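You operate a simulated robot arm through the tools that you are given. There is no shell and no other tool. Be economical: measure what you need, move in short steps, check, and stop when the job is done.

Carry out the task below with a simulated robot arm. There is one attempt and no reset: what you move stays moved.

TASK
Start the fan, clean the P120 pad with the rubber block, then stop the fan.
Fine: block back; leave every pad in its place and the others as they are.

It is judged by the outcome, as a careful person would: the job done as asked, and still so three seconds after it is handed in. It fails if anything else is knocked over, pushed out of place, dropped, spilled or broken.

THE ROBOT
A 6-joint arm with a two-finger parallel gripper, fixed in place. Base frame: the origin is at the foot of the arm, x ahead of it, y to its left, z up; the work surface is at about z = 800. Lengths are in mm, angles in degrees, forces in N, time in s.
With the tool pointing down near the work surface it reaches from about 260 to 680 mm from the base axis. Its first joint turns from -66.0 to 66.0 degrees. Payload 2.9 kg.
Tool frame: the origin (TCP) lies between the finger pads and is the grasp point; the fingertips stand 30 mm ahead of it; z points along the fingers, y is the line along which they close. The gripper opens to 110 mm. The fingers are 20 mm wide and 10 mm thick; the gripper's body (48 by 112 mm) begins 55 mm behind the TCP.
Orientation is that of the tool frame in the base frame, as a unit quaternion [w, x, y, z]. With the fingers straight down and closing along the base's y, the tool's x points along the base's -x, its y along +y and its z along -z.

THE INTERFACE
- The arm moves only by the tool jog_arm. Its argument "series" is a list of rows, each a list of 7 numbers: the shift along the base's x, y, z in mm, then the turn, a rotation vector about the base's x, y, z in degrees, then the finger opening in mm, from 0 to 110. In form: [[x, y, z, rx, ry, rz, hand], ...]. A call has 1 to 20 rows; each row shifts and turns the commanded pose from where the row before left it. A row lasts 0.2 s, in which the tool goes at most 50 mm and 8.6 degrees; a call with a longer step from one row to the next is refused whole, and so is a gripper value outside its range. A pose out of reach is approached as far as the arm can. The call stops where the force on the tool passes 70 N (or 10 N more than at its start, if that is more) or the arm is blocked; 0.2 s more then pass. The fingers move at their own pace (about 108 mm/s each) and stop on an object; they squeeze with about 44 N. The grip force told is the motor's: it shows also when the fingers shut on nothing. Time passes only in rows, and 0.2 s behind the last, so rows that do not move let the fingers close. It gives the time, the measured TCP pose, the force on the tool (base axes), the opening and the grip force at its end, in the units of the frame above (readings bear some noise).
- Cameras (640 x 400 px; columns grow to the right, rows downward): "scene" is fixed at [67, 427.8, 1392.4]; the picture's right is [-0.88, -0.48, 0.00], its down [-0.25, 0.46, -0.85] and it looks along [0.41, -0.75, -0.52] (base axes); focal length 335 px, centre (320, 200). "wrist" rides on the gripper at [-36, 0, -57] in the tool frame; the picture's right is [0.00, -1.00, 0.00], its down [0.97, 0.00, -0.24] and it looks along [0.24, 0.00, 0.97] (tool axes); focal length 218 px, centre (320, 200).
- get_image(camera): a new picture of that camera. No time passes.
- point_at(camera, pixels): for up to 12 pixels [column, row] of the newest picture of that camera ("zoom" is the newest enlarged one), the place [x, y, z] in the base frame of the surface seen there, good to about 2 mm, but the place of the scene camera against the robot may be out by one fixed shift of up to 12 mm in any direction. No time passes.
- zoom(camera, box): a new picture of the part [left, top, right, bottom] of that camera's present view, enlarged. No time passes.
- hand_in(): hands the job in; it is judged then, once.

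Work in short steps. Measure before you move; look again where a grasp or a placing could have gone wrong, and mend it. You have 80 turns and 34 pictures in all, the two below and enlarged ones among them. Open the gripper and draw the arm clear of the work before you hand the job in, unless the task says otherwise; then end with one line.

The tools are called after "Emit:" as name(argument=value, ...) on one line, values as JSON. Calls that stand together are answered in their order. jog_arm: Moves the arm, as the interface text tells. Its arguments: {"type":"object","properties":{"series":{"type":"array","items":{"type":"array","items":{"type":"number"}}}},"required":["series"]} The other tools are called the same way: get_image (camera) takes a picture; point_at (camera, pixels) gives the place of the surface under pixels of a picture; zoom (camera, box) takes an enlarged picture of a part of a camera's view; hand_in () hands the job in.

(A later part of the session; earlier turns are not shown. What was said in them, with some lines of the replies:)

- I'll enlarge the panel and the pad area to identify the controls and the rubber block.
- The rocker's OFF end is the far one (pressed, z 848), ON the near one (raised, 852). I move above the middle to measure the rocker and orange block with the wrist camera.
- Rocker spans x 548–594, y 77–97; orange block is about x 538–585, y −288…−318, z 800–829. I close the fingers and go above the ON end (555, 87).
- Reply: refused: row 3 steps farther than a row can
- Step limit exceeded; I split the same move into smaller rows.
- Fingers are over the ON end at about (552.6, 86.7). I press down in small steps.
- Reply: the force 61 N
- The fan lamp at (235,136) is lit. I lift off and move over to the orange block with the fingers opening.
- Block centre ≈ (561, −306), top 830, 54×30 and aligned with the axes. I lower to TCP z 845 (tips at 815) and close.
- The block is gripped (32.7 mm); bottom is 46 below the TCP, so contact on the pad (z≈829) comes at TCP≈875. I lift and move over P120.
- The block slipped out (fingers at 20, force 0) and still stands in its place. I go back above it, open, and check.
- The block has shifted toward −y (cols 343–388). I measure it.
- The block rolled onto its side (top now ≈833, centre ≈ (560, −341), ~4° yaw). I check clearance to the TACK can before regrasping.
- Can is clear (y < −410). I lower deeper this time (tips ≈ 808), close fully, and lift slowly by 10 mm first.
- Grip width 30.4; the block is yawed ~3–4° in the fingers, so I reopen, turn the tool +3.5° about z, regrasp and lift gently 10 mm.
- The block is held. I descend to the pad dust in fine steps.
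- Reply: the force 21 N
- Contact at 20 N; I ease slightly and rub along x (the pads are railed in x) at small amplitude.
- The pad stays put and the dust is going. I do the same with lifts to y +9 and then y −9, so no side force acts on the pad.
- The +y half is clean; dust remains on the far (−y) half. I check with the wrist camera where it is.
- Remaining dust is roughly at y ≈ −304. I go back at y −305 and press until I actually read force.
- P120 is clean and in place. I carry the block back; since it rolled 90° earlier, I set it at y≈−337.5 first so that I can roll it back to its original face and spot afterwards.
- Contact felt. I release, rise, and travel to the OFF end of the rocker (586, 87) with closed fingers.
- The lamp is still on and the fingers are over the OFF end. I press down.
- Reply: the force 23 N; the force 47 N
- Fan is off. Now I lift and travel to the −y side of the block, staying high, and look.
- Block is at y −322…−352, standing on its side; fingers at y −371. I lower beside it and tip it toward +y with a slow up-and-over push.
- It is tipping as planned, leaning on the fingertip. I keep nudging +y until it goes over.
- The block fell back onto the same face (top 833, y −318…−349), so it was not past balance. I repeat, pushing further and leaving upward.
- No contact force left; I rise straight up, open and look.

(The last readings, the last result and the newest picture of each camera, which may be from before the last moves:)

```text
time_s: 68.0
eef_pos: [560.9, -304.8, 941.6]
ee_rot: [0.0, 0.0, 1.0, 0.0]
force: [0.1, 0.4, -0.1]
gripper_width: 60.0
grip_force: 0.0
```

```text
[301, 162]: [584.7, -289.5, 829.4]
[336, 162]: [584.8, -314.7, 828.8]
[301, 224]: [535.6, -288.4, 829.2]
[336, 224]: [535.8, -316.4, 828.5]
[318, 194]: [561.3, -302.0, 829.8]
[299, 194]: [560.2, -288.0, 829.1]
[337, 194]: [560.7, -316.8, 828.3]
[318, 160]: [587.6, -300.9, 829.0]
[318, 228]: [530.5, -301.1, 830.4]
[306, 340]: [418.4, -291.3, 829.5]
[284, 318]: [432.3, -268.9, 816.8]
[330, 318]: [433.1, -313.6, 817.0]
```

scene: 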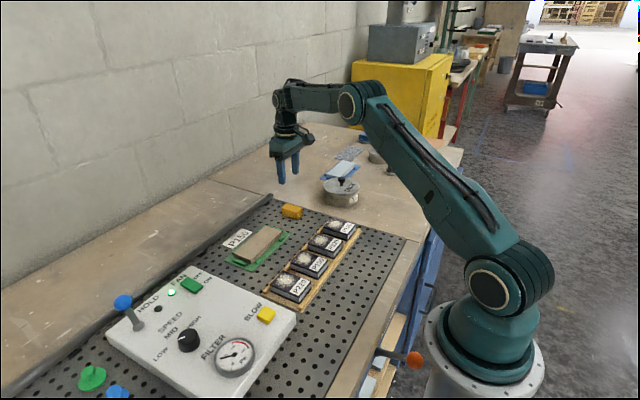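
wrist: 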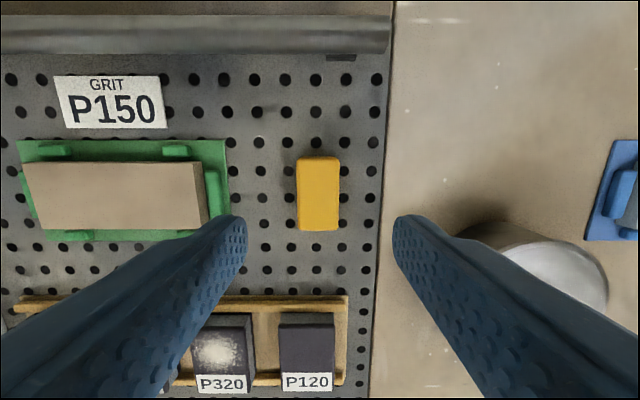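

The block is back on its original face (top 829) at (560, −302), within a few mm of where it began. I raise the arm clear and take the last picture.

Emit:
jog_arm(series=[[0, 0, 40, 0, 0, 0, 80], [0, 0, 40, 0, 0, 0, 110], [-40, 10, 20, 0, 0, 0, 110], [-40, 20, 20, 0, 0, 0, 110], [-40, 20, 20, 0, 0, 0, 110], [-40, 20, 10, 0, 0, 0, 110], [-40, 20, 0, 0, 0, 0, 110], [-30, 20, 0, 0, 0, 0, 110], [0, 0, 0, 0, 0, 0, 110]])

Emit:
get_image(camera="scene")

```text
time_s: 70.0
eef_pos: [329.1, -193.4, 1089.2]
ee_rot: [0.0, 0.0, 1.0, 0.0]
force: [0.6, 0.1, -0.2]
gripper_width: 110.0
grip_force: 0.1
```

```text
0 pictures are left
```

scene: 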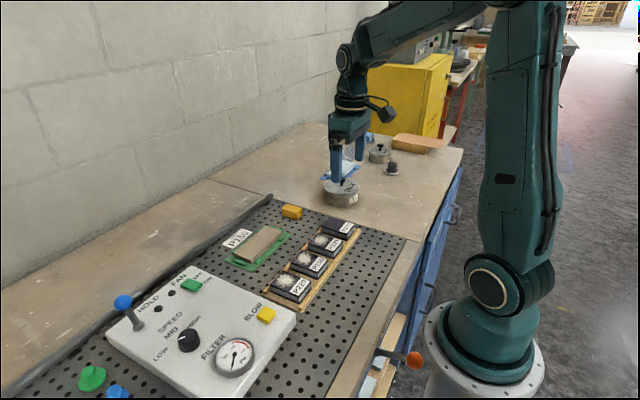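

The fan lamp is dark, P120 is clean, the other pads still have their dust, the block is in its place and the arm is clear. I hand the job in.

Emit:
hand_in()

```text
The job is handed in.
```

The fan was started and later stopped, and the P120 pad was cleaned with the rubber block. The block slipped and rolled on the first lift; it is back on its original face within about 4 mm of its start. The pads are in place, with the other three still dusty.
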